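You operate a simulated robot arm through the tools that you are given. There is no shell and no other tool. Be economical: measure what you need, move in short steps, check, and stop when the job is done.

Carry out the task below with a simulated two-armed robot. There is one attempt and no reset: what you move stays moved.

## Task
Dust the round plate, set the orange ring on it and turn the plate to B.
Fine: dust with the red rag and put it back; take the ring that lies by the black base; hold the red plate button down to free the plate; swing the yellow plate lever over it last. What is to be rubbed or washed off counts as gone when no trace of it is left.

It is judged by the outcome, as a careful person would: the job done as asked, and still so three seconds after it is handed in. It fails if anything else is knocked over, pushed out of place, dropped, spilled or broken.

## Robot
Two 7-joint arms with two-finger parallel grippers on one trunk, on a base that drives. Base frame: it is fixed to the floor where the robot stands at the start and does not move with it; the origin is under the middle of the robot, x ahead of it, y to its left, z up. Readings come in cm, degrees, newtons and seconds.
The left shoulder is at the start at [7, 13.3, 115.1], the right one opposite. With the tool pointing down near the work surface each hand reaches from about 10 to 64 cm from the robot's upright axis, wherever it stands, measured 20 degrees to its own side. Places, roughly: middle of the round plate [70, -50, 90]; plate knob [80, -60, 90]; red plate button [50, -60, 90]; round plate [70, -50, 80]; yellow plate lever [50, -40, 90]. Payload 1.57 kg a hand.
The tool frame of a hand sits at the grasp point between the pads (the TCP): z along the fingers, y along the line on which they close. The tips reach 3 cm beyond it. The gripper opens to 8 cm. The fingers are 1.7 cm wide and 1.2 cm thick; the gripper's body (4 by 8.2 cm) begins 8 cm behind the TCP.
Orientation is that of the tool frame in the base frame, as a unit quaternion [x, y, z, w]. With the fingers straight down and closing along the base's y, the tool's x points along the base's -x, its y along +y and its z along -z.

## Interface
- The arms move only by the tool jog_arm. It takes "left_increments", "right_increments" or both (then of equal length, played together; a hand with none holds still); each is a list of rows, each an object (a shift or turn left out is 0, a gripper value left out holds the last) with "xyz": the shift along the tool's x, y, z in cm, a list of three; "dr": the turn, a rotation vector about the tool's x, y, z in degrees, a list of three; "grip": the finger opening in cm, from 0 to 8. In form: [{"xyz": [x, y, z], "dr": [wx, wy, wz], "grip": grip}, ...]. A call has 1 to 12 rows; each row shifts and turns the commanded pose from where the row before left it, along the tool's axes as they then stand. A row lasts 0.2 s, in which the tool goes at most 5 cm and 8.6 degrees; a call with a longer step from one row to the next is refused whole, and so is a gripper value outside its range. A pose out of reach is approached as far as the arm can. The call stops where the force on the tool passes 70 N (or 10 N more than at its start, if that is more) or the arm is blocked; 0.2 s more then pass. The fingers move at their own pace (about 15.3 cm/s each) and stop on an object; they squeeze with about 30 N. The grip force told is the motor's: it shows also when the fingers shut on nothing. Time passes only in rows, and 0.2 s behind the last, so rows that do not move let the fingers close. It gives the time, the measured TCP pose, the force on the tool (base axes), the opening and the grip force at its end, in the units of the frame above (readings bear some noise), with the torque about the TCP (base axes, N m) and any sound that the robot's microphone picked up, and new pictures: "show" is both (left out), scene, wrist or none (wrist: the cameras of the hands that moved).
- Cameras (640 x 400 px; columns grow to the right, rows downward): "scene" is now at [13.81, -3.87, 138.61]; the picture's right is [-0.52, -0.85, 0.00], its down [-0.48, 0.29, -0.83] and it looks along [0.71, -0.43, -0.56] (base axes); focal length 247 px, centre (320, 200). "left" rides on the left gripper at [7.2, 0.7, -12.2] in its tool frame; the picture's right is [-0.09, 1.00, 0.00], its down [-0.84, -0.08, -0.54] and it looks along [-0.54, -0.05, 0.84] (tool axes); focal length 238 px, centre (320, 200). "right" rides on the right gripper at [7.2, -0.7, -12.2] in its tool frame; the picture's right is [0.09, 1.00, 0.00], its down [-0.84, 0.08, -0.54] and it looks along [-0.54, 0.05, 0.84] (tool axes); focal length 238 px, centre (320, 200).
- slide_trunk(by): slides the trunk up (or, below 0, down) by that many cm; the arms and the scene camera ride with it, the base frame stays. It gives what a move gives, with no picture.
- base_move(legs): drives the robot by 1 to 6 legs, each [ahead, left, turn to the left] in cm, cm and degrees, along the robot's own axes; the way and the turn of a leg run together, so that a leg with both is an arc; at most 150 cm and 180 degrees a leg. The arms and the cameras ride along, it lands a little off, and it stops where it bumps. It gives what a move gives, and a new picture of the scene camera.
- pan_tilt(pan, tilt): turns the head with the scene camera to pan (to the left, within 86 degrees either way) and tilt (down, from -29 to 69), counted from straight ahead of the robot. It gives what a move gives, and a new picture of the scene camera.
- probe_pixels(camera, pixels): for up to 12 pixels [column, row] of the newest picture of that camera ("zoom" is the newest enlarged one), the place [x, y, z] in the base frame of the surface seen there, good to about 0.2 cm, but the place of the scene camera against the robot may be out by one fixed shift of up to 1.8 cm in any direction. It takes no simulated time.
- close_up(camera, box): a new picture of the part [left, top, right, bottom] of that camera's present view, enlarged. It takes no simulated time.
- close_job(): hands the job in; it is judged then, once.

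Keep the steps short. Do not move on a guess: measure, check each grasp and each placing, and mend mistakes. In all there are 80 turns and 260 pictures (those below and enlarged ones count). Leave the grippers open and the arms clear of the work at the hand-in unless told otherwise, and finish with a single line.

The tools are called after ">>>" as name(argument=value, ...) on one line, values as JSON. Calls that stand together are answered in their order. jog_arm: Moves the arms, as the interface text tells. Its arguments: {"type":"object","properties":{"left_increments":{"type":"array"},"right_increments":{"type":"array"},"show":{"type":"string","enum":["both","scene","wrist","none"]}},"required":[]} The other tools are called the same way: slide_trunk (by) slides the trunk up or down; base_move (legs) drives the base; pan_tilt (pan, tilt) turns the head that bears the scene camera; probe_pixels (camera, pixels) gives the place of the surface under pixels of a picture; close_up (camera, box) takes an enlarged picture of a part of a camera's view; close_job () hands the job in.

At the start:

```text
time_s: 0.0
left_tool_pos: [38.51, -4.79, 123.06]
left_tool_rot: [-0.001, 1.0, 0.0, 0.001]
left_force: [-0.2, -0.5, 0.2]
left_torque: [0.0, -0.01, 0.0]
left_gripper_width: 8.0
left_gripper_force: 0.1
right_tool_pos: [18.56, -27.27, 122.07]
right_tool_rot: [0.0, 1.0, 0.0, 0.001]
right_force: [-0.9, 0.1, 0.5]
right_torque: [-0.01, -0.01, -0.01]
right_gripper_width: 8.0
right_gripper_force: 0.1
trunk travel left (down, up): [-72.5, 21.5]
robot x, y, heading: [-0.04, -0.57, 0.3]
head pan, tilt: [-31.3, 34.3]
```

scene: 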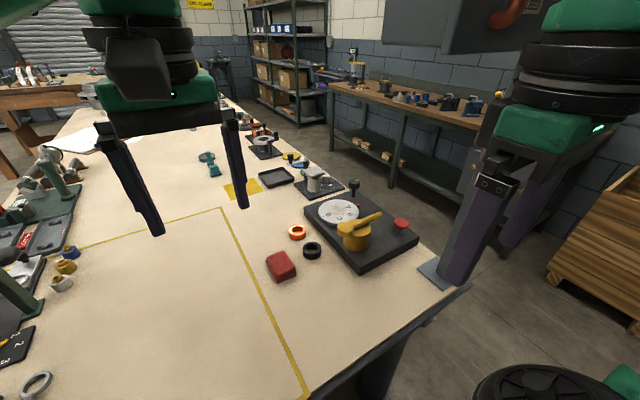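
right: 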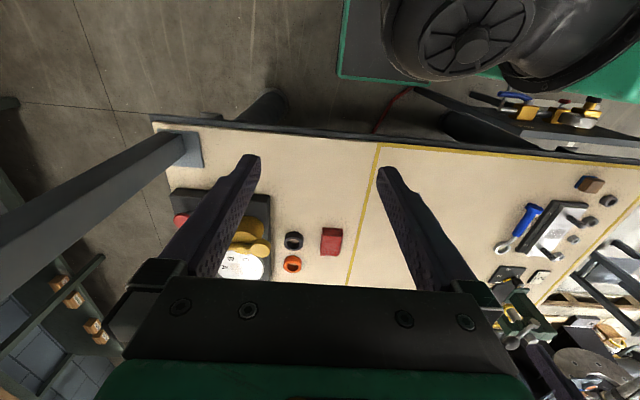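
left: 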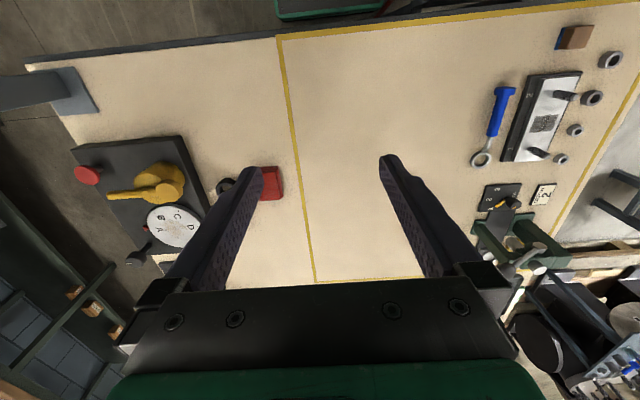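

I see the plate device around scene (355,225), the red rag at (281,266), orange ring (297,232), black ring (312,250). First, an enlarged look and some measurements.

>>> close_up(camera="scene", box=[250, 170, 430, 285])

>>> close_up(camera="left", box=[60, 120, 300, 270])

>>> probe_pixels(camera="scene", pixels=[[340, 211], [378, 216], [352, 232], [401, 223], [354, 185], [281, 266], [297, 231], [312, 250], [305, 207], [365, 270], [418, 238], [297, 330]])

```text
3.48 times, centred on (340, 228) of scene
```

zoom: 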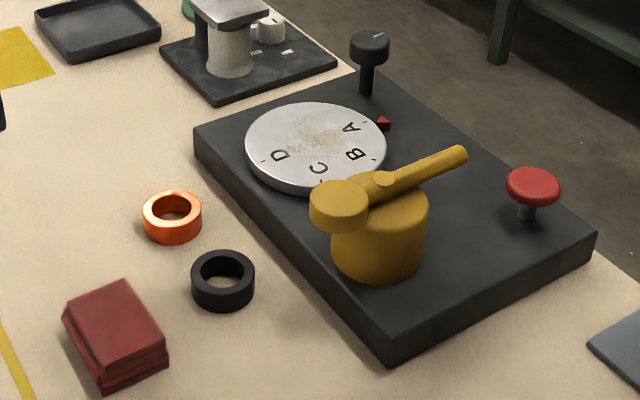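

```text
2.67 times, centred on (180, 195) of left
```

zoom: 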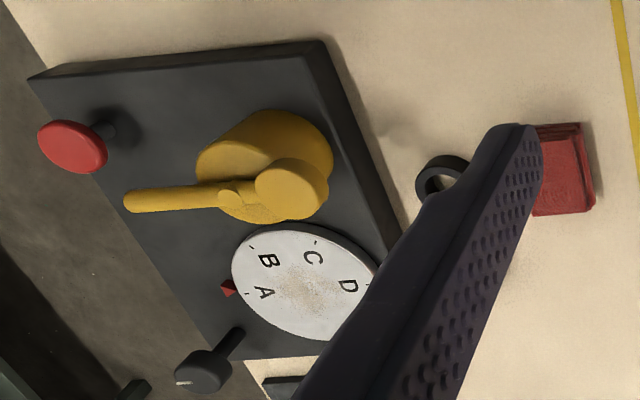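

```text
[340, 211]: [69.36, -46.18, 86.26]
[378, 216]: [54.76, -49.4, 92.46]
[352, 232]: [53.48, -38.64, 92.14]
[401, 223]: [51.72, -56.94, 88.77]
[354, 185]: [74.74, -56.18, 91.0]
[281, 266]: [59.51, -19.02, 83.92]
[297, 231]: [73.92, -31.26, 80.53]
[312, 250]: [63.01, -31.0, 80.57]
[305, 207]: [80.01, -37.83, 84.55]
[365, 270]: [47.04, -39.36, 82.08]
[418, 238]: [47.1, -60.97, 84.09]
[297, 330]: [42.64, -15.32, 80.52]
```

Measuring the table edge, the post near the corner and the details of the device.

>>> probe_pixels(camera="scene", pixels=[[435, 276], [465, 290], [400, 335], [330, 385], [450, 285], [450, 250], [380, 380]])

>>> probe_pixels(camera="left", pixels=[[88, 176], [75, 95], [30, 85], [171, 225], [125, 193], [168, 188], [155, 180], [140, 262], [80, 150], [145, 228], [30, 68], [270, 38]])

>>> pan_tilt(pan=-60, tilt=45)

```text
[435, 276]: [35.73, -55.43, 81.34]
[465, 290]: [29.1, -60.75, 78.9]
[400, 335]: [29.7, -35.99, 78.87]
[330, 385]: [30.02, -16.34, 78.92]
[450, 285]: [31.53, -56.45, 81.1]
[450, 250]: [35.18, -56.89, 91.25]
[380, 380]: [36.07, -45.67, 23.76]
```

```text
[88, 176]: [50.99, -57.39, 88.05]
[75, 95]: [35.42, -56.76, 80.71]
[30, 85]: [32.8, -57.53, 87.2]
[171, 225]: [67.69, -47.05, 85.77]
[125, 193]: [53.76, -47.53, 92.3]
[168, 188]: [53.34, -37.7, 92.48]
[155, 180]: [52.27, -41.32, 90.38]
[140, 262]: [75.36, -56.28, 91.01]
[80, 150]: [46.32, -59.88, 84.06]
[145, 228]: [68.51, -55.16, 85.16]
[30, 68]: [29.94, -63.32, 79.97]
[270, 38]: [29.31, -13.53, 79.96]
```

```text
time_s: 0.9
left_tool_pos: [38.61, -4.79, 123.02]
left_tool_rot: [-0.001, 1.0, -0.001, 0.001]
left_force: [-0.8, -0.7, -0.4]
left_torque: [-0.01, 0.01, 0.03]
left_gripper_width: 7.97
left_gripper_force: 0.1
right_tool_pos: [18.59, -27.19, 122.26]
right_tool_rot: [0.0, 1.0, 0.0, 0.0]
right_force: [0.3, -0.3, -0.2]
right_torque: [-0.03, 0.03, -0.01]
right_gripper_width: 7.97
right_gripper_force: 0.0
trunk travel left (down, up): [-72.5, 21.5]
robot x, y, heading: [-0.04, -0.22, -0.0]
head pan, tilt: [-60.0, 45.0]
```

scene: 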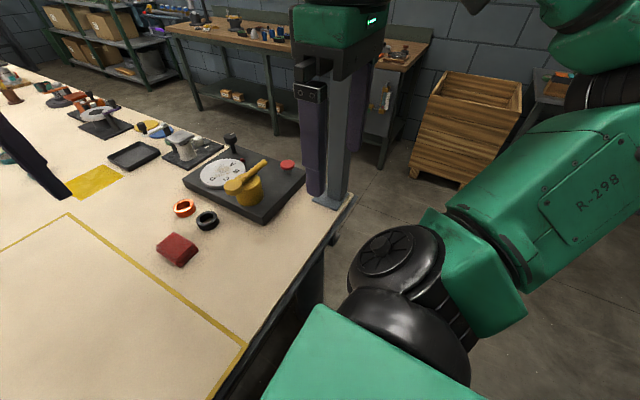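

The post stands at about (33,-58) on the table's front corner; the table edge is at x≈29.5. I look down to see how much room the base has.

>>> pan_tilt(pan=-5, tilt=69)

>>> pan_tilt(pan=-80, tilt=60)

```text
time_s: 2.2
left_tool_pos: [38.76, -4.97, 123.0]
left_tool_rot: [-0.001, 1.0, -0.001, 0.0]
left_force: [-0.1, 0.0, 0.6]
left_torque: [-0.01, 0.03, 0.01]
left_gripper_width: 7.99
left_gripper_force: 0.1
right_tool_pos: [18.51, -27.24, 122.27]
right_tool_rot: [0.0, 1.0, -0.001, 0.001]
right_force: [0.0, -0.2, 0.1]
right_torque: [-0.02, 0.02, 0.0]
right_gripper_width: 8.0
right_gripper_force: 0.1
trunk travel left (down, up): [-72.5, 21.5]
robot x, y, heading: [-0.15, 0.22, 0.1]
head pan, tilt: [-5.0, 68.8]
```

scene: 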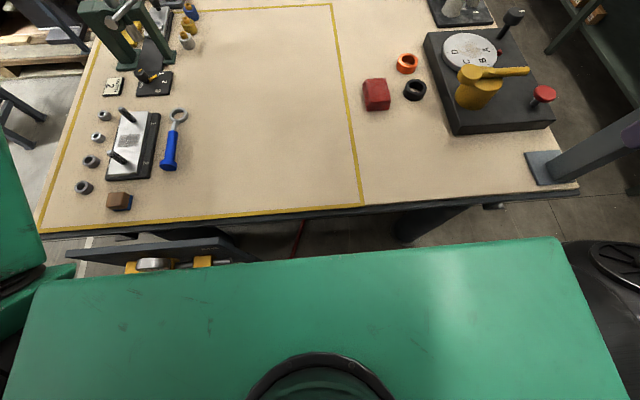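

```text
time_s: 3.6
left_tool_pos: [38.62, -4.84, 123.11]
left_tool_rot: [-0.001, 1.0, -0.001, 0.0]
left_force: [0.5, 0.2, 0.1]
left_torque: [0.03, 0.03, 0.01]
left_gripper_width: 8.02
left_gripper_force: 0.0
right_tool_pos: [18.58, -27.36, 122.12]
right_tool_rot: [0.0, 1.0, 0.0, 0.0]
right_force: [0.3, -0.2, 0.0]
right_torque: [0.02, 0.02, 0.0]
right_gripper_width: 7.99
right_gripper_force: 0.0
trunk travel left (down, up): [-72.5, 21.5]
robot x, y, heading: [-0.01, -0.08, 0.0]
head pan, tilt: [-80.0, 60.0]
```

scene: 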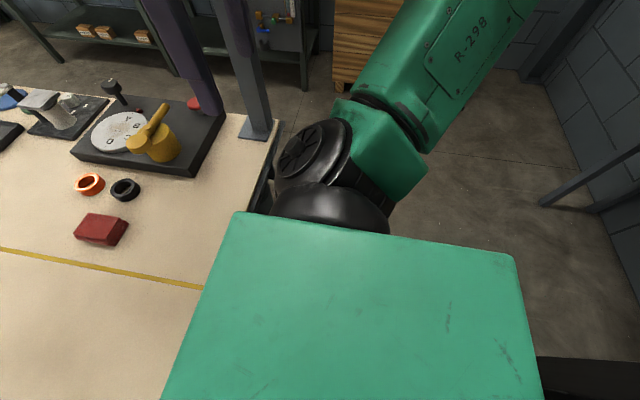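

>>> probe_pixels(camera="scene", pixels=[[238, 222], [180, 380], [505, 262], [340, 90], [270, 120], [300, 85], [180, 60], [60, 50], [420, 160], [115, 90], [90, 185], [100, 228]])

>>> pan_tilt(pan=-75, tilt=25)

```text
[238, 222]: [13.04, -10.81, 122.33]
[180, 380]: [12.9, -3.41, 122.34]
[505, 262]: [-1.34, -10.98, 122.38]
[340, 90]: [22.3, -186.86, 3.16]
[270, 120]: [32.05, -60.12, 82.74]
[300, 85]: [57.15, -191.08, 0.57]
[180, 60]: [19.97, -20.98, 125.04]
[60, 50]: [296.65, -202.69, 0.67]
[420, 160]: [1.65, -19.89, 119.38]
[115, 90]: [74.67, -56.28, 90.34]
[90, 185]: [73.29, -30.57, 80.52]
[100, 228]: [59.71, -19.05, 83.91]
```

```text
time_s: 4.7
left_tool_pos: [38.55, -4.89, 123.1]
left_tool_rot: [-0.001, 1.0, -0.001, 0.001]
left_force: [0.2, 0.4, 0.5]
left_torque: [0.0, -0.02, -0.01]
left_gripper_width: 7.97
left_gripper_force: 0.0
right_tool_pos: [18.68, -27.28, 122.07]
right_tool_rot: [-0.001, 1.0, 0.0, -0.001]
right_force: [0.3, 0.0, 0.0]
right_torque: [-0.02, 0.02, 0.01]
right_gripper_width: 7.99
right_gripper_force: 0.1
trunk travel left (down, up): [-72.5, 21.5]
robot x, y, heading: [0.19, 0.04, -0.0]
head pan, tilt: [-75.0, 25.0]
```

scene: 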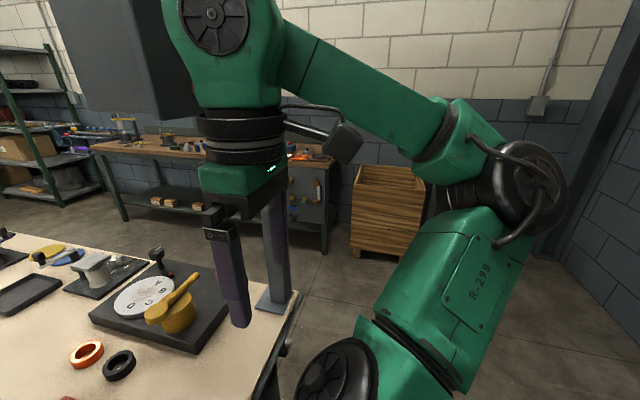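

>>> probe_pixels(camera="scene", pixels=[[100, 50], [65, 80], [180, 120], [120, 110], [275, 200], [285, 290], [215, 130]])

>>> pan_tilt(pan=-55, tilt=-10)

```text
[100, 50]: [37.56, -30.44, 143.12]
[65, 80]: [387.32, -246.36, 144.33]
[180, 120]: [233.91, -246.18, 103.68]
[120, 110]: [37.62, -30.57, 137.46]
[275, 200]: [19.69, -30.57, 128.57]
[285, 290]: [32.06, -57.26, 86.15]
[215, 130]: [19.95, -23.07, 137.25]
```

```text
time_s: 5.7
left_tool_pos: [38.49, -4.88, 122.95]
left_tool_rot: [-0.001, 1.0, -0.001, 0.001]
left_force: [0.6, 0.2, 0.7]
left_torque: [0.0, -0.03, 0.01]
left_gripper_width: 7.98
left_gripper_force: 0.1
right_tool_pos: [18.56, -27.24, 122.13]
right_tool_rot: [0.0, 1.0, 0.0, 0.001]
right_force: [-0.1, 0.2, -0.5]
right_torque: [-0.01, 0.01, 0.01]
right_gripper_width: 7.98
right_gripper_force: 0.0
trunk travel left (down, up): [-72.5, 21.5]
robot x, y, heading: [-0.04, -0.11, -0.1]
head pan, tilt: [-55.0, -10.0]
```

scene: 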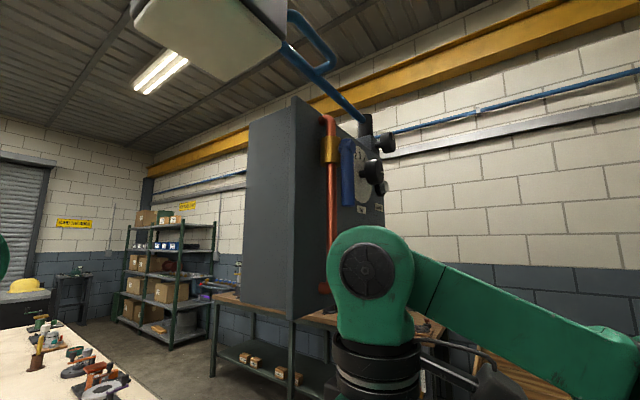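

>>> probe_pixels(camera="scene", pixels=[[250, 150], [250, 280], [285, 120], [288, 300], [270, 220], [345, 230], [378, 220], [300, 200], [330, 280], [265, 291], [365, 130], [350, 210]])

```text
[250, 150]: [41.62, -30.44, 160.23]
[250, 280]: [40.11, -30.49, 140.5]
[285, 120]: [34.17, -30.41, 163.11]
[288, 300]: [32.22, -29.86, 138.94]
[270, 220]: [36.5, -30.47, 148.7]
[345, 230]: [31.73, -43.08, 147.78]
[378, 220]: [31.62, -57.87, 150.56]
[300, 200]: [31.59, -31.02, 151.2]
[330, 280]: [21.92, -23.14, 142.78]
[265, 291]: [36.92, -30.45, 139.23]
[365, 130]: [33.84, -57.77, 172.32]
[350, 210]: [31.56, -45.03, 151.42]
```

The cabinet hangs at x 31–42, y −30…−60 above z≈137, and the post is below it, so I'll work on the device from the table's right side and fetch the rag from the front with the left hand. Shift right 18 cm first.

>>> base_move(legs=[[2, -18, 0]])

>>> pan_tilt(pan=-15, tilt=45)

>>> close_up(camera="left", box=[220, 80, 420, 250])

```text
time_s: 7.2
left_tool_pos: [40.59, -23.36, 122.94]
left_tool_rot: [0.0, 1.0, -0.002, 0.001]
left_force: [0.1, 0.4, 0.3]
left_torque: [-0.05, -0.01, -0.02]
left_gripper_width: 7.98
left_gripper_force: 0.1
right_tool_pos: [20.44, -45.6, 122.38]
right_tool_rot: [0.001, 1.0, -0.001, 0.0]
right_force: [0.2, 0.0, 0.0]
right_torque: [0.01, 0.0, -0.02]
right_gripper_width: 7.98
right_gripper_force: 0.0
trunk travel left (down, up): [-72.5, 21.5]
robot x, y, heading: [1.85, -18.84, -0.4]
head pan, tilt: [-55.0, -10.0]
```

scene: 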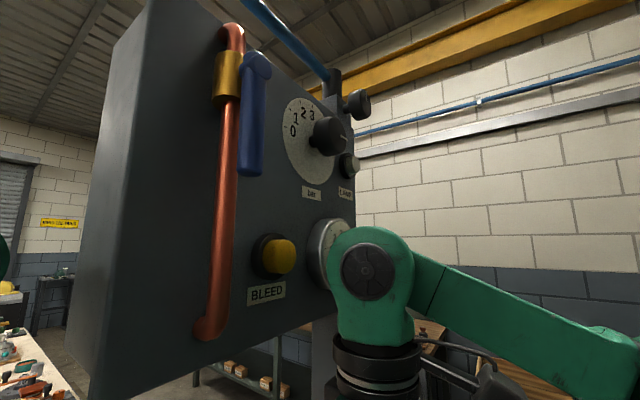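

```text
time_s: 8.4
left_tool_pos: [40.53, -23.5, 123.18]
left_tool_rot: [0.001, 1.0, -0.001, 0.001]
left_force: [0.3, 0.4, -0.4]
left_torque: [-0.02, -0.01, 0.03]
left_gripper_width: 7.97
left_gripper_force: 0.0
right_tool_pos: [20.51, -45.8, 122.2]
right_tool_rot: [0.002, 1.0, 0.0, 0.0]
right_force: [-0.5, 0.3, -0.1]
right_torque: [-0.02, 0.01, 0.0]
right_gripper_width: 7.99
right_gripper_force: 0.1
trunk travel left (down, up): [-72.5, 21.5]
robot x, y, heading: [2.32, -18.35, -0.2]
head pan, tilt: [-15.0, 45.0]
```

scene: 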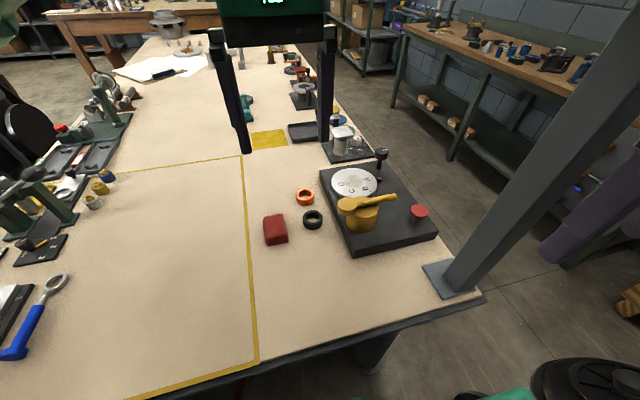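

```text
2.35 times, centred on (320, 165) of left
```

zoom: 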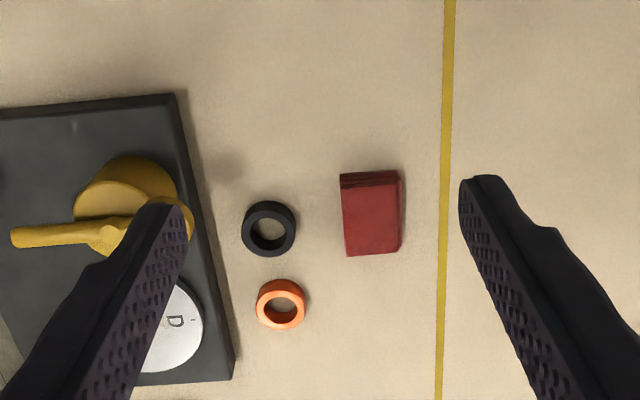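

Rag seen in the zoom at (372,213). I measure its corners, and the rings.

>>> probe_pixels(camera="zoom", pixels=[[345, 190], [397, 185], [350, 250], [398, 247], [372, 215], [372, 176], [281, 287], [281, 320], [268, 208], [258, 303], [304, 303], [420, 215]])

```text
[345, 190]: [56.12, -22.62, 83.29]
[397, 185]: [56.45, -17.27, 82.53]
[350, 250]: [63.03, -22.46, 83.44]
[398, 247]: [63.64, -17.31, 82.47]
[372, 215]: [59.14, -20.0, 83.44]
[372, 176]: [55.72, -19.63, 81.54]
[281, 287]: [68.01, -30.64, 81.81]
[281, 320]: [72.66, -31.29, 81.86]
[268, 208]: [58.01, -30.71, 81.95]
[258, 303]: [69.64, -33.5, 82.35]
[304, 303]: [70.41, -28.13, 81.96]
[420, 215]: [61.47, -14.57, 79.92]
```

Rag: x 55.8–63.5, y −22.6…−17.2, top 83.4. Its 5.3 cm width suits the present finger direction. Left hand goes above it (59.6, −19.9, 98).

>>> jog_arm(left_increments=[{"xyz": [-3, 0.6, 0]}, {"xyz": [-3, 0.6, 2]}, {"xyz": [-3, 0.6, 3]}, {"xyz": [-3, 0.6, 4]}, {"xyz": [-3, 0.6, 4]}, {"xyz": [-3, 0.6, 4]}, {"xyz": [-1.1, 0, 4]}, {"xyz": [0, 0, 4]}], show="wrist")

```text
refused: row 4 steps farther than a row can; nothing moved
```

>>> jog_arm(left_increments=[{"xyz": [-3, 0.6, 0]}, {"xyz": [-3, 0.6, 2]}, {"xyz": [-3, 0.6, 3]}, {"xyz": [-3, 0.6, 3.5]}, {"xyz": [-3, 0.6, 3.5]}, {"xyz": [-3, 0.6, 3.5]}, {"xyz": [-1.1, 0, 4]}, {"xyz": [0, 0, 4]}, {}], show="wrist")

```text
time_s: 10.4
left_tool_pos: [58.98, -20.21, 100.63]
left_tool_rot: [0.001, 1.0, -0.001, 0.001]
left_force: [-0.1, 0.9, -0.4]
left_torque: [-0.02, 0.01, 0.0]
left_gripper_width: 7.98
left_gripper_force: 0.1
left hand out of reach, approached as far as the arm can: row 6
right_tool_pos: [20.31, -45.93, 122.24]
right_tool_rot: [0.002, 1.0, 0.0, 0.0]
right_force: [-0.1, 1.0, -0.4]
right_torque: [-0.02, -0.05, 0.0]
right_gripper_width: 8.0
right_gripper_force: 0.1
trunk travel left (down, up): [-72.5, 21.5]
robot x, y, heading: [2.4, -18.32, -0.2]
head pan, tilt: [-15.0, 45.0]
```

left: 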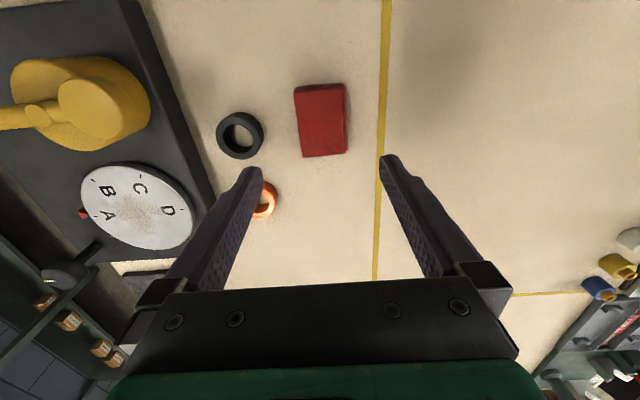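

Above the rag. From here I also measure the device with this (unshifted) camera before descending.

>>> close_up(camera="left", box=[0, 30, 280, 260])

>>> probe_pixels(camera="left", pixels=[[297, 95], [343, 90], [305, 152], [344, 150], [82, 200], [190, 210], [120, 167], [150, 247], [60, 275], [83, 213], [85, 110], [5, 117]])

```text
1.74 times, centred on (140, 145) of left
```

zoom: 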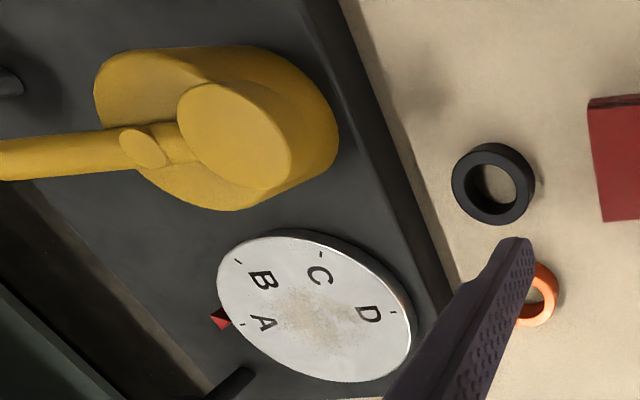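

```text
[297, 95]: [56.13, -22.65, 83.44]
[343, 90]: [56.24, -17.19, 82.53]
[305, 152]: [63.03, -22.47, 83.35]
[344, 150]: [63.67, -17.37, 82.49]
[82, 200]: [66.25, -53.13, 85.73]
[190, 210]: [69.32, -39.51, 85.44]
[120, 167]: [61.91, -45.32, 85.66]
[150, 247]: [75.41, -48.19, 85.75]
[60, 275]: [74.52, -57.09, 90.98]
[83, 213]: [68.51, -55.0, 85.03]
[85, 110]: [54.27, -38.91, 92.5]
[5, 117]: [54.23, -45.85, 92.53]
```

The arm is near its reach limit here, so I drive 4 cm ahead before descending.

>>> base_move(legs=[[4, -1, 0]])

```text
time_s: 11.4
left_tool_pos: [62.57, -21.53, 100.58]
left_tool_rot: [0.003, 1.0, 0.0, 0.002]
left_force: [1.4, 0.0, 0.2]
left_torque: [0.05, -0.03, 0.03]
left_gripper_width: 8.0
left_gripper_force: 0.0
right_tool_pos: [23.81, -47.03, 122.25]
right_tool_rot: [0.003, 1.0, -0.002, 0.005]
right_force: [0.1, 0.5, 0.1]
right_torque: [0.01, -0.03, 0.0]
right_gripper_width: 8.0
right_gripper_force: 0.0
trunk travel left (down, up): [-72.5, 21.5]
robot x, y, heading: [5.95, -19.71, -0.3]
head pan, tilt: [-15.0, 45.0]
stopped in leg 1: the robot was blocked; the commanded pose is now the measured one
```

scene: 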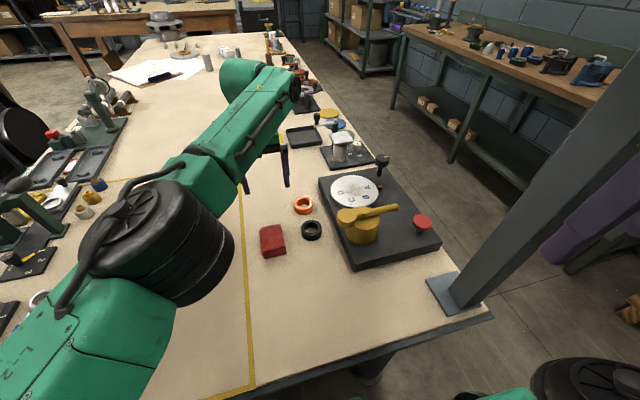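

The base bumped lightly at x≈6 (so the axis needs ~24 cm to the edge). Now lower the left hand on the rag: target (59.8, −19.9, 84.0).

>>> jog_arm(left_increments=[{"xyz": [1.4, 0.8, 2]}, {"xyz": [1.4, 0.8, 3]}, {"xyz": [0, 0, 3]}, {"xyz": [0, 0, 3]}, {"xyz": [0, 0, 2]}, {}], show="wrist")

```text
time_s: 12.8
left_tool_pos: [63.85, -17.72, 90.31]
left_tool_rot: [0.002, 1.0, -0.001, 0.002]
left_force: [-0.7, 0.3, 0.3]
left_torque: [0.02, 0.01, 0.03]
left_gripper_width: 7.99
left_gripper_force: 0.0
left hand out of reach, approached as far as the arm can: row 1, 2, 3
right_tool_pos: [23.84, -47.0, 122.26]
right_tool_rot: [0.002, 1.0, -0.002, 0.006]
right_force: [-0.1, 0.5, 0.0]
right_torque: [0.0, -0.03, 0.02]
right_gripper_width: 8.01
right_gripper_force: 0.0
trunk travel left (down, up): [-72.5, 21.5]
robot x, y, heading: [5.76, -19.59, -0.5]
head pan, tilt: [-15.0, 45.0]
```

left: 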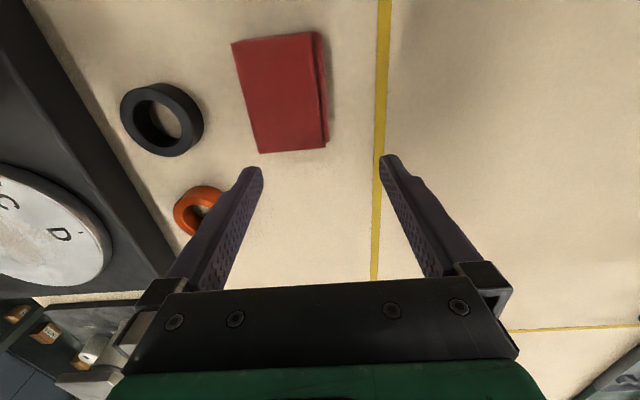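

The hand landed off, at (63.9, −17.7, 90.3), after the reach limit. I correct sideways first and re-read.

>>> jog_arm(left_increments=[{"xyz": [2, -1.1, 0]}, {"xyz": [2, -1.1, 0]}, {}], show="wrist")

```text
time_s: 13.7
left_tool_pos: [63.85, -17.74, 90.42]
left_tool_rot: [0.002, 1.0, -0.001, 0.002]
left_force: [0.0, 0.6, 0.4]
left_torque: [-0.01, 0.01, 0.01]
left_gripper_width: 7.99
left_gripper_force: 0.1
left hand out of reach, approached as far as the arm can: row 1, 2
right_tool_pos: [23.73, -47.04, 122.33]
right_tool_rot: [0.002, 1.0, -0.002, 0.005]
right_force: [0.3, -0.3, 0.3]
right_torque: [0.01, -0.01, 0.02]
right_gripper_width: 8.01
right_gripper_force: 0.1
trunk travel left (down, up): [-72.5, 21.5]
robot x, y, heading: [6.02, -19.65, -0.1]
head pan, tilt: [-15.0, 45.0]
```

left: 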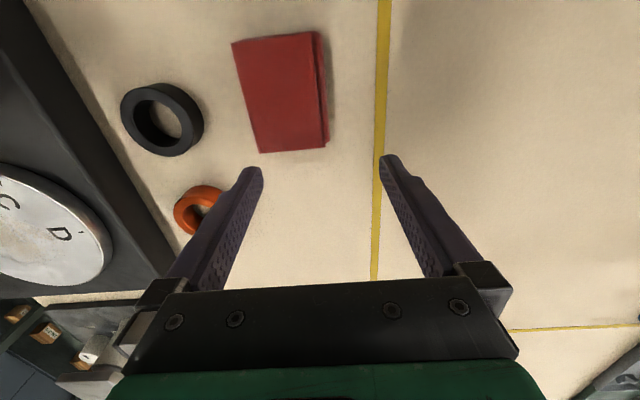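

This arm posture is limited across the body. I raise the hand, then back off 4 and shift 12 cm right so the rag lies to the left arm's own side.

>>> jog_arm(left_increments=[{"xyz": [0, 0, -4]}, {"xyz": [0, 0, -4]}, {"xyz": [0, 0, -4]}, {}], show="none")

>>> base_move(legs=[[-4, 0, 0], [0, -12, 0]])

```text
time_s: 14.7
left_tool_pos: [63.71, -17.85, 102.15]
left_tool_rot: [0.002, 1.0, 0.0, 0.003]
left_force: [-0.1, 0.6, 0.4]
left_torque: [0.02, 0.0, 0.01]
left_gripper_width: 8.0
left_gripper_force: 0.1
right_tool_pos: [23.74, -46.98, 122.29]
right_tool_rot: [0.002, 1.0, -0.001, 0.006]
right_force: [-0.1, 0.5, -0.4]
right_torque: [-0.03, -0.01, 0.0]
right_gripper_width: 7.99
right_gripper_force: 0.0
trunk travel left (down, up): [-72.5, 21.5]
robot x, y, heading: [6.06, -19.54, -0.5]
head pan, tilt: [-15.0, 45.0]
```

```text
time_s: 16.4
left_tool_pos: [59.94, -29.48, 101.99]
left_tool_rot: [-0.001, 1.0, -0.001, 0.0]
left_force: [-0.2, 0.1, -0.6]
left_torque: [-0.03, -0.02, -0.01]
left_gripper_width: 8.0
left_gripper_force: 0.0
right_tool_pos: [20.17, -58.79, 122.34]
right_tool_rot: [-0.001, 1.0, -0.003, 0.005]
right_force: [-0.6, 0.1, -0.3]
right_torque: [-0.03, -0.04, -0.02]
right_gripper_width: 7.99
right_gripper_force: 0.0
trunk travel left (down, up): [-72.5, 21.5]
robot x, y, heading: [1.48, -31.86, -0.0]
head pan, tilt: [-15.0, 45.0]
```

scene: 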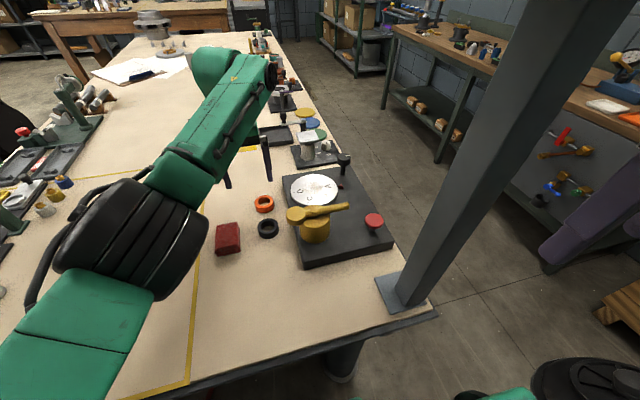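

>>> jog_arm(left_increments=[{"xyz": [0, 3.2, 0]}, {"xyz": [0, 3.2, 2]}, {"xyz": [0.1, 3.2, 3]}, {"xyz": [0, 0, 4]}, {"xyz": [0, 0, 3]}, {}], show="wrist")

```text
time_s: 17.8
left_tool_pos: [60.59, -27.22, 95.65]
left_tool_rot: [0.001, 1.0, 0.0, 0.001]
left_force: [0.9, 1.2, 0.7]
left_torque: [0.01, 0.01, -0.04]
left_gripper_width: 7.99
left_gripper_force: 0.0
left hand out of reach, approached as far as the arm can: row 1, 2, 3, 4
right_tool_pos: [20.27, -58.99, 122.39]
right_tool_rot: [0.0, 1.0, -0.003, 0.004]
right_force: [0.1, 1.0, 0.3]
right_torque: [0.0, 0.04, 0.01]
right_gripper_width: 8.01
right_gripper_force: 0.1
trunk travel left (down, up): [-72.5, 21.5]
robot x, y, heading: [1.99, -32.03, -0.4]
head pan, tilt: [-15.0, 45.0]
```

left: 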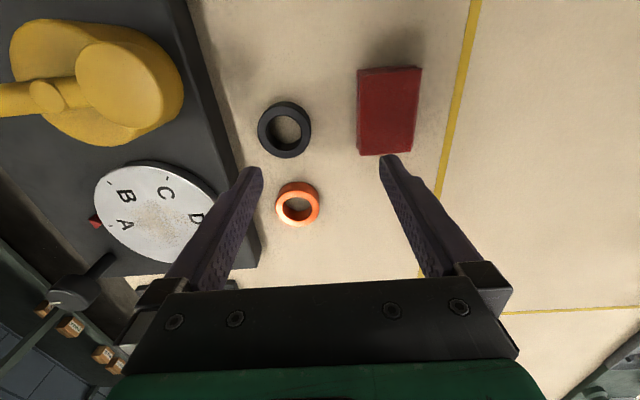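

The local path is limited; I pull the hand back towards the robot, then go left, to see whether it frees.

>>> jog_arm(left_increments=[{"xyz": [4, 0, -2]}, {"xyz": [4, 0, -1]}, {"xyz": [3, 1, 0]}, {"xyz": [0, 3, 0]}, {"xyz": [0, 3, 0]}, {}], show="scene")

```text
time_s: 19.2
left_tool_pos: [60.55, -20.52, 98.33]
left_tool_rot: [-0.024, 1.0, 0.001, -0.015]
left_force: [0.1, 0.0, 0.9]
left_torque: [0.03, 0.05, -0.02]
left_gripper_width: 7.98
left_gripper_force: 0.1
left hand out of reach, approached as far as the arm can: row 1, 2, 3, 4, 5
right_tool_pos: [20.23, -58.92, 122.24]
right_tool_rot: [0.001, 1.0, -0.002, 0.004]
right_force: [0.9, 0.3, 0.4]
right_torque: [-0.01, -0.05, -0.02]
right_gripper_width: 8.0
right_gripper_force: 0.1
trunk travel left (down, up): [-72.5, 21.5]
robot x, y, heading: [1.75, -31.33, -0.2]
head pan, tilt: [-15.0, 45.0]
```

scene: 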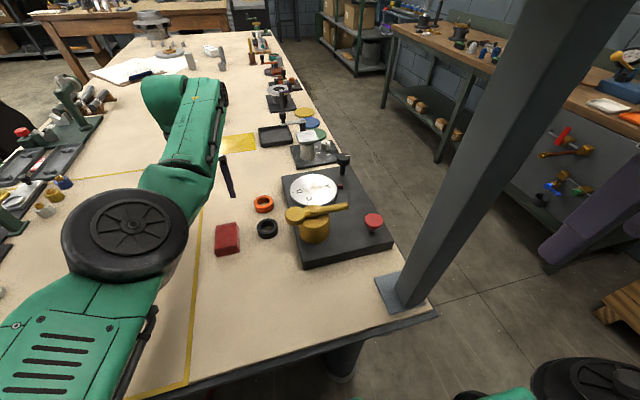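

>>> jog_arm(left_increments=[{}, {}, {}, {}], show="none")

```text
time_s: 20.2
left_tool_pos: [60.77, -20.51, 98.45]
left_tool_rot: [-0.023, 1.0, 0.001, -0.014]
left_force: [0.7, 0.6, -0.1]
left_torque: [0.03, 0.03, 0.02]
left_gripper_width: 8.0
left_gripper_force: 0.1
right_tool_pos: [20.26, -58.92, 122.3]
right_tool_rot: [0.001, 1.0, -0.003, 0.003]
right_force: [-0.5, 0.4, -0.1]
right_torque: [0.02, -0.02, 0.04]
right_gripper_width: 8.0
right_gripper_force: 0.2
trunk travel left (down, up): [-72.5, 21.5]
robot x, y, heading: [1.98, -31.66, -0.3]
head pan, tilt: [-15.0, 45.0]
```

By luck the hand is now nearly over the rag (60.7, −20.5, 98.4). Test: straight down 4 cm.

>>> jog_arm(left_increments=[{"xyz": [0, 0, 2]}, {"xyz": [0, 0, 2]}, {"xyz": [0, 0, 2]}, {}], show="wrist")

```text
time_s: 21.2
left_tool_pos: [60.99, -21.14, 93.22]
left_tool_rot: [0.001, 1.0, -0.001, 0.002]
left_force: [0.4, -0.4, -0.2]
left_torque: [0.01, 0.0, -0.02]
left_gripper_width: 7.97
left_gripper_force: 0.1
right_tool_pos: [20.17, -58.86, 122.19]
right_tool_rot: [0.001, 1.0, -0.003, 0.004]
right_force: [0.5, -1.0, -0.7]
right_torque: [-0.02, 0.03, 0.0]
right_gripper_width: 7.97
right_gripper_force: 0.0
trunk travel left (down, up): [-72.5, 21.5]
robot x, y, heading: [1.66, -31.72, -0.3]
head pan, tilt: [-15.0, 45.0]
```

left: 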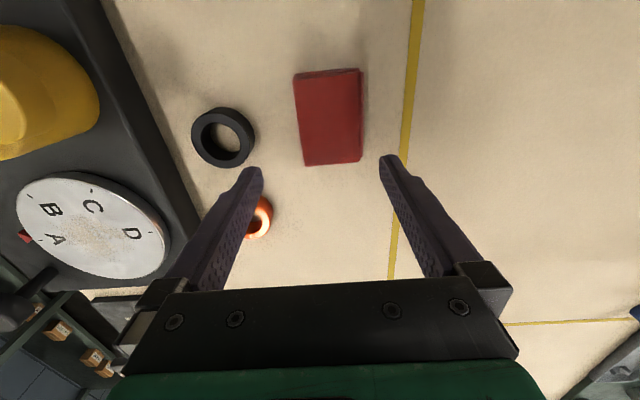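

Tracking works again. Centre over the rag and go down to z≈87, then check.

>>> jog_arm(left_increments=[{"xyz": [0.6, 0.6, 2]}, {"xyz": [0.6, 0.6, 2]}, {"xyz": [0, 0, 2]}, {}], show="wrist")

```text
time_s: 22.2
left_tool_pos: [59.57, -19.86, 87.41]
left_tool_rot: [0.0, 1.0, -0.001, 0.002]
left_force: [0.1, -0.5, -0.1]
left_torque: [-0.03, -0.01, -0.03]
left_gripper_width: 8.0
left_gripper_force: 0.1
right_tool_pos: [20.17, -59.04, 122.3]
right_tool_rot: [0.001, 1.0, -0.003, 0.003]
right_force: [-0.2, 0.4, -0.1]
right_torque: [-0.01, -0.01, -0.04]
right_gripper_width: 8.01
right_gripper_force: 0.1
trunk travel left (down, up): [-72.5, 21.5]
robot x, y, heading: [1.67, -31.69, -0.1]
head pan, tilt: [-15.0, 45.0]
```

left: 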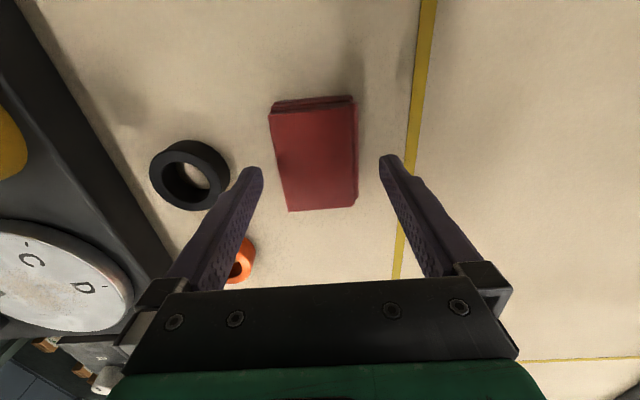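

Centred (59.6, −19.9). Down 3.4 cm and close.

>>> jog_arm(left_increments=[{"xyz": [0, 0, 1.8]}, {"xyz": [0, 0, 1.6]}, {}, {"grip": 3}, {"grip": 0}, {}, {}], show="wrist")

```text
time_s: 23.8
left_tool_pos: [59.62, -19.89, 83.89]
left_tool_rot: [0.0, 1.0, -0.001, 0.0]
left_force: [0.1, 1.0, 0.0]
left_torque: [-0.01, -0.03, 0.04]
left_gripper_width: 5.89
left_gripper_force: 29.2
right_tool_pos: [20.23, -59.01, 122.32]
right_tool_rot: [0.0, 1.0, -0.003, 0.003]
right_force: [-0.9, 0.0, 0.3]
right_torque: [0.01, 0.02, 0.0]
right_gripper_width: 7.99
right_gripper_force: 0.0
trunk travel left (down, up): [-72.5, 21.5]
robot x, y, heading: [1.69, -31.79, -0.2]
head pan, tilt: [-15.0, 45.0]
```

left: 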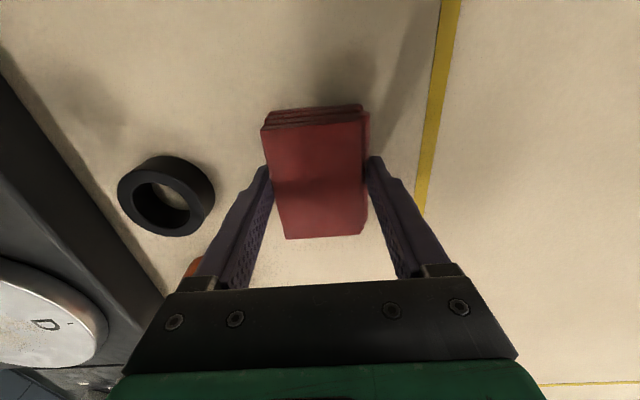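

Rag held (5.9 cm, 29 N). Its home: centre (59.6, −19.9), TCP z 83.9. Lift straight up and draw the hand in.

>>> jog_arm(left_increments=[{"xyz": [0, 0, -2]}, {"xyz": [0, 0, -4]}, {"xyz": [0, 0, -4]}, {"xyz": [0, 0, -4]}, {"xyz": [0, 0, -4]}, {"xyz": [0, 0, -4]}, {"xyz": [3, 0, -3]}, {"xyz": [4, 0, -2]}, {"xyz": [4, 0, 0]}, {"xyz": [4, 0, 0]}, {}], show="both")

```text
time_s: 26.2
left_tool_pos: [57.69, -20.11, 114.1]
left_tool_rot: [0.0, 1.0, -0.001, 0.0]
left_force: [0.7, 0.8, -0.1]
left_torque: [0.0, -0.01, 0.0]
left_gripper_width: 0.01
left_gripper_force: 21.4
left hand out of reach, approached as far as the arm can: row 7, 8, 9, 10
right_tool_pos: [20.22, -58.93, 122.34]
right_tool_rot: [0.001, 1.0, -0.003, 0.004]
right_force: [0.3, 0.1, 0.3]
right_torque: [0.01, -0.03, 0.0]
right_gripper_width: 8.02
right_gripper_force: 0.1
trunk travel left (down, up): [-72.5, 21.5]
robot x, y, heading: [2.0, -31.53, -0.3]
head pan, tilt: [-15.0, 45.0]
```

scene: 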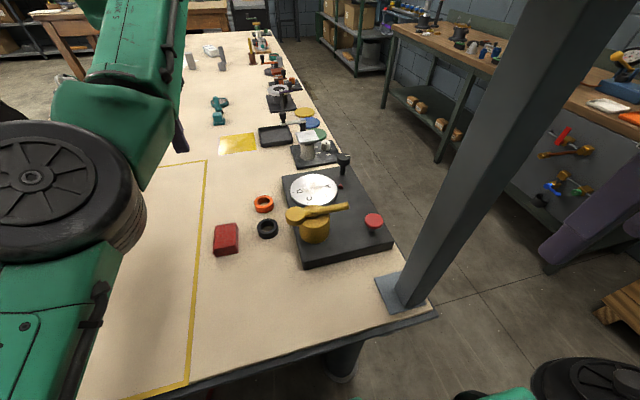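
left: 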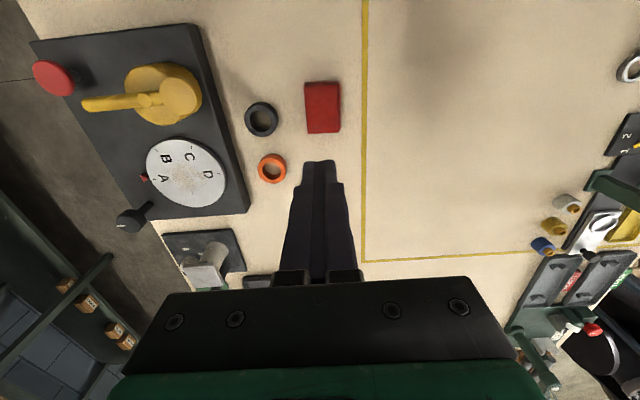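

The rag slipped out when lifted (fingers shut); it lies in place. I check its position, and will grip deeper and lift slowly.

>>> probe_pixels(camera="left", pixels=[[307, 86], [336, 84], [309, 131], [338, 130], [322, 108]])

>>> jog_arm(left_increments=[{"grip": 8}, {"xyz": [0, 0, 1]}, {}], show="none")

```text
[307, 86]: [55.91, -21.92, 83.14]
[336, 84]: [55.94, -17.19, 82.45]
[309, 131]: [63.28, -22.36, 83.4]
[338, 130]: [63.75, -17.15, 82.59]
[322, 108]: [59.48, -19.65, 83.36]
```

```text
time_s: 27.0
left_tool_pos: [58.09, -20.01, 113.01]
left_tool_rot: [0.0, 1.0, -0.001, 0.0]
left_force: [0.1, -0.8, -0.1]
left_torque: [0.0, -0.02, 0.03]
left_gripper_width: 7.98
left_gripper_force: 0.1
left hand out of reach, approached as far as the arm can: row 2
right_tool_pos: [20.22, -58.78, 122.33]
right_tool_rot: [0.0, 1.0, -0.003, 0.004]
right_force: [0.3, 0.3, 0.6]
right_torque: [0.03, 0.0, 0.01]
right_gripper_width: 8.0
right_gripper_force: 0.0
trunk travel left (down, up): [-72.5, 21.5]
robot x, y, heading: [1.86, -31.89, -0.1]
head pan, tilt: [-15.0, 45.0]
```

>>> jog_arm(left_increments=[{"xyz": [-0.8, 0.1, 3]}, {"xyz": [-0.8, 0.1, 3.5]}, {"xyz": [0, 0, 4]}, {"xyz": [0, 0, 4]}, {"xyz": [0, 0, 4]}, {"xyz": [0, 0, 4]}, {"xyz": [0, 0, 3]}, {}], show="wrist")

```text
time_s: 28.8
left_tool_pos: [59.57, -19.77, 87.35]
left_tool_rot: [0.0, 1.0, 0.0, 0.0]
left_force: [-0.7, 0.2, 1.0]
left_torque: [0.02, 0.02, 0.0]
left_gripper_width: 7.99
left_gripper_force: 0.0
right_tool_pos: [20.29, -58.86, 122.19]
right_tool_rot: [0.0, 1.0, -0.002, 0.003]
right_force: [0.8, -0.2, 0.0]
right_torque: [0.01, -0.02, -0.01]
right_gripper_width: 7.99
right_gripper_force: 0.1
trunk travel left (down, up): [-72.5, 21.5]
robot x, y, heading: [1.89, -31.48, -0.3]
head pan, tilt: [-15.0, 45.0]
```

left: 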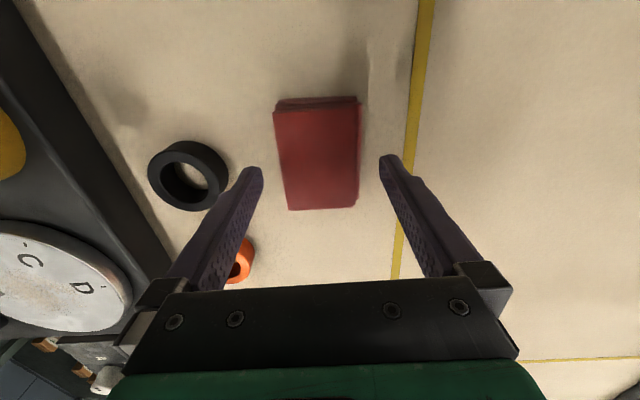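

>>> jog_arm(left_increments=[{"xyz": [0, 0, 2]}, {"xyz": [0, 0, 2.1]}, {}, {"grip": 5}, {"grip": 3}, {"grip": 1}, {}, {}, {"xyz": [0, 0, -0.5]}, {"xyz": [0, 0, -0.5]}, {}], show="wrist")

```text
time_s: 31.2
left_tool_pos: [59.79, -19.72, 84.23]
left_tool_rot: [0.0, 1.0, -0.001, 0.001]
left_force: [-0.1, -0.2, -0.5]
left_torque: [-0.04, 0.0, -0.03]
left_gripper_width: 5.91
left_gripper_force: 30.4
right_tool_pos: [20.31, -58.9, 122.36]
right_tool_rot: [0.0, 1.0, -0.003, 0.004]
right_force: [0.1, 0.0, -0.6]
right_torque: [0.03, -0.02, 0.01]
right_gripper_width: 7.99
right_gripper_force: 0.0
trunk travel left (down, up): [-72.5, 21.5]
robot x, y, heading: [2.07, -31.95, -0.3]
head pan, tilt: [-15.0, 45.0]
```

left: 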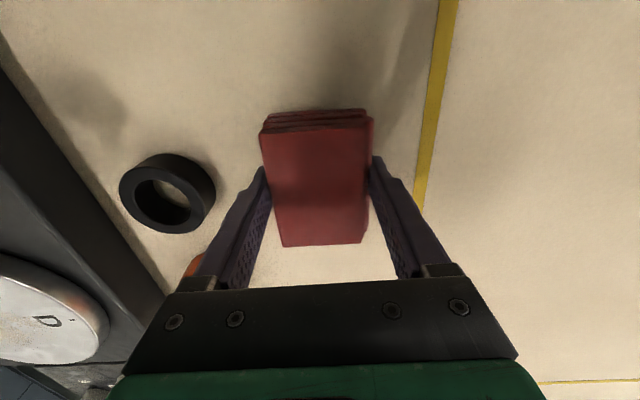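

>>> jog_arm(left_increments=[{"xyz": [0, 0, -0.7]}, {"xyz": [0, 0, -1]}, {"xyz": [0, 0, -1]}, {"xyz": [0, 0, -1]}, {}], show="wrist")

```text
time_s: 32.4
left_tool_pos: [60.03, -19.69, 88.04]
left_tool_rot: [0.001, 1.0, -0.001, 0.002]
left_force: [-0.1, 0.0, -1.6]
left_torque: [-0.03, -0.01, 0.02]
left_gripper_width: 5.96
left_gripper_force: 29.9
right_tool_pos: [20.24, -58.89, 122.19]
right_tool_rot: [-0.001, 1.0, -0.003, 0.004]
right_force: [0.5, 0.0, 0.4]
right_torque: [0.02, 0.0, 0.0]
right_gripper_width: 7.99
right_gripper_force: 0.1
trunk travel left (down, up): [-72.5, 21.5]
robot x, y, heading: [1.51, -31.73, -0.3]
head pan, tilt: [-15.0, 45.0]
```

left: 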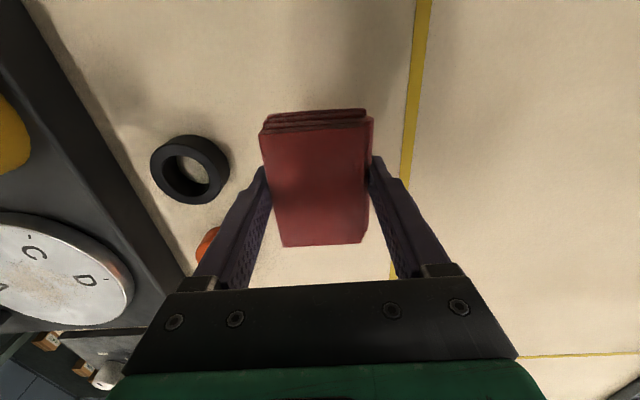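

Rag is held and lifted. Raise it gently to about z 110.

>>> jog_arm(left_increments=[{"xyz": [0, 0, -1.5]}, {"xyz": [0, 0, -2]}, {"xyz": [0, 0, -2]}, {"xyz": [0, 0, -2]}, {"xyz": [0, 0, -2]}, {"xyz": [0, 0, -2]}, {"xyz": [0, 0, -2]}, {"xyz": [0, 0, -2]}, {"xyz": [0, 0, -2]}, {"xyz": [0, 0, -1.5]}, {"xyz": [0, 0, -1]}, {}], show="both")

```text
time_s: 35.0
left_tool_pos: [59.84, -19.87, 107.77]
left_tool_rot: [-0.001, 1.0, -0.001, 0.0]
left_force: [0.8, 0.4, -0.8]
left_torque: [-0.03, -0.03, -0.01]
left_gripper_width: 5.89
left_gripper_force: 30.0
right_tool_pos: [20.26, -58.85, 122.2]
right_tool_rot: [0.0, 1.0, -0.002, 0.003]
right_force: [-0.7, 0.5, -0.6]
right_torque: [-0.01, -0.03, 0.03]
right_gripper_width: 8.0
right_gripper_force: 0.0
trunk travel left (down, up): [-72.5, 21.5]
robot x, y, heading: [2.01, -31.36, -0.3]
head pan, tilt: [-15.0, 45.0]
```

scene: 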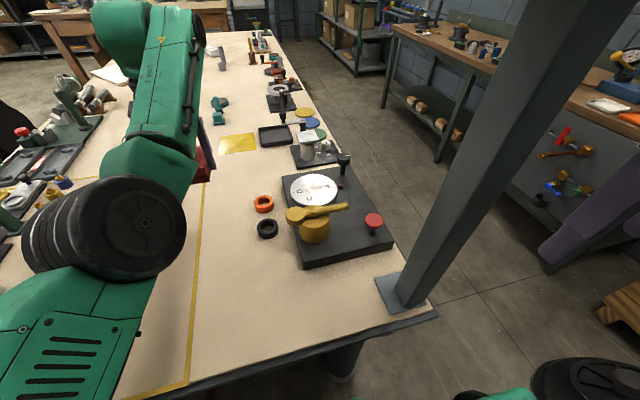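
left: 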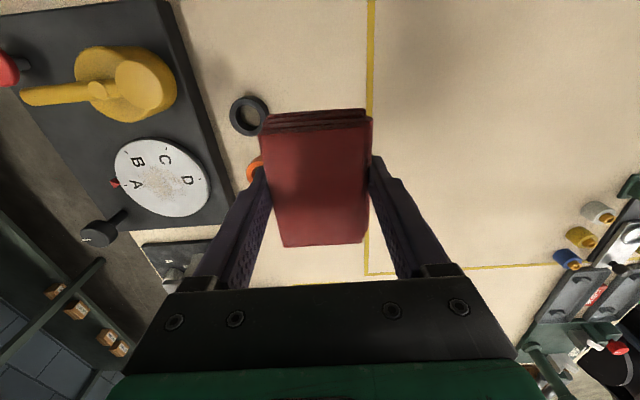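

Rag still held. I back away from the table (arm must clear post and cabinet), then shift right.

>>> base_move(legs=[[-30, 0, 0], [-24, 0, 0]])

>>> pan_tilt(pan=-75, tilt=30)

```text
time_s: 38.4
left_tool_pos: [5.16, -19.36, 107.81]
left_tool_rot: [-0.004, 1.0, 0.0, 0.0]
left_force: [-0.4, -0.6, -0.9]
left_torque: [-0.01, -0.01, 0.03]
left_gripper_width: 5.9
left_gripper_force: 30.2
right_tool_pos: [-34.15, -58.99, 122.24]
right_tool_rot: [-0.003, 1.0, -0.003, 0.003]
right_force: [0.4, 0.1, -0.3]
right_torque: [0.0, 0.02, 0.02]
right_gripper_width: 7.99
right_gripper_force: 0.1
trunk travel left (down, up): [-72.5, 21.5]
robot x, y, heading: [-52.93, -31.98, 0.2]
head pan, tilt: [-15.0, 45.0]
```

scene: 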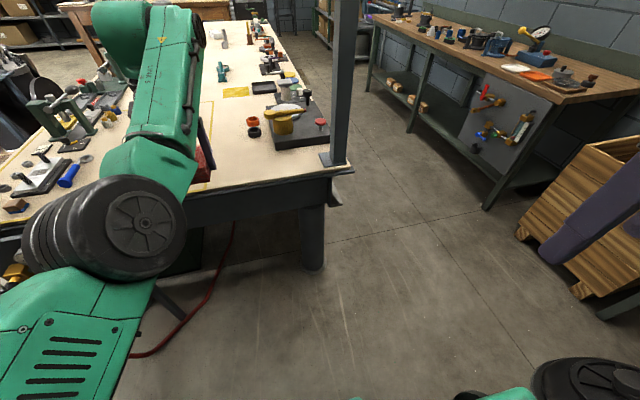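

```text
time_s: 39.7
left_tool_pos: [4.99, -19.45, 107.84]
left_tool_rot: [-0.003, 1.0, -0.001, 0.001]
left_force: [0.0, -0.2, -1.3]
left_torque: [0.03, -0.02, -0.02]
left_gripper_width: 5.89
left_gripper_force: 29.8
right_tool_pos: [-34.3, -58.95, 122.23]
right_tool_rot: [-0.004, 1.0, -0.002, 0.003]
right_force: [0.2, -0.9, -0.7]
right_torque: [0.04, 0.0, 0.0]
right_gripper_width: 8.01
right_gripper_force: 0.1
trunk travel left (down, up): [-72.5, 21.5]
robot x, y, heading: [-52.95, -31.53, 0.3]
head pan, tilt: [-75.0, 30.0]
```

scene: 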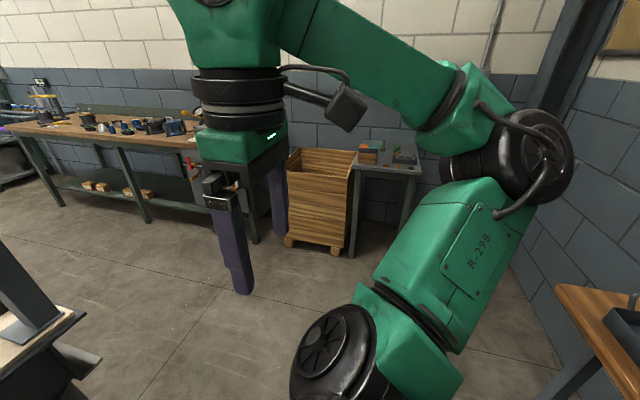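

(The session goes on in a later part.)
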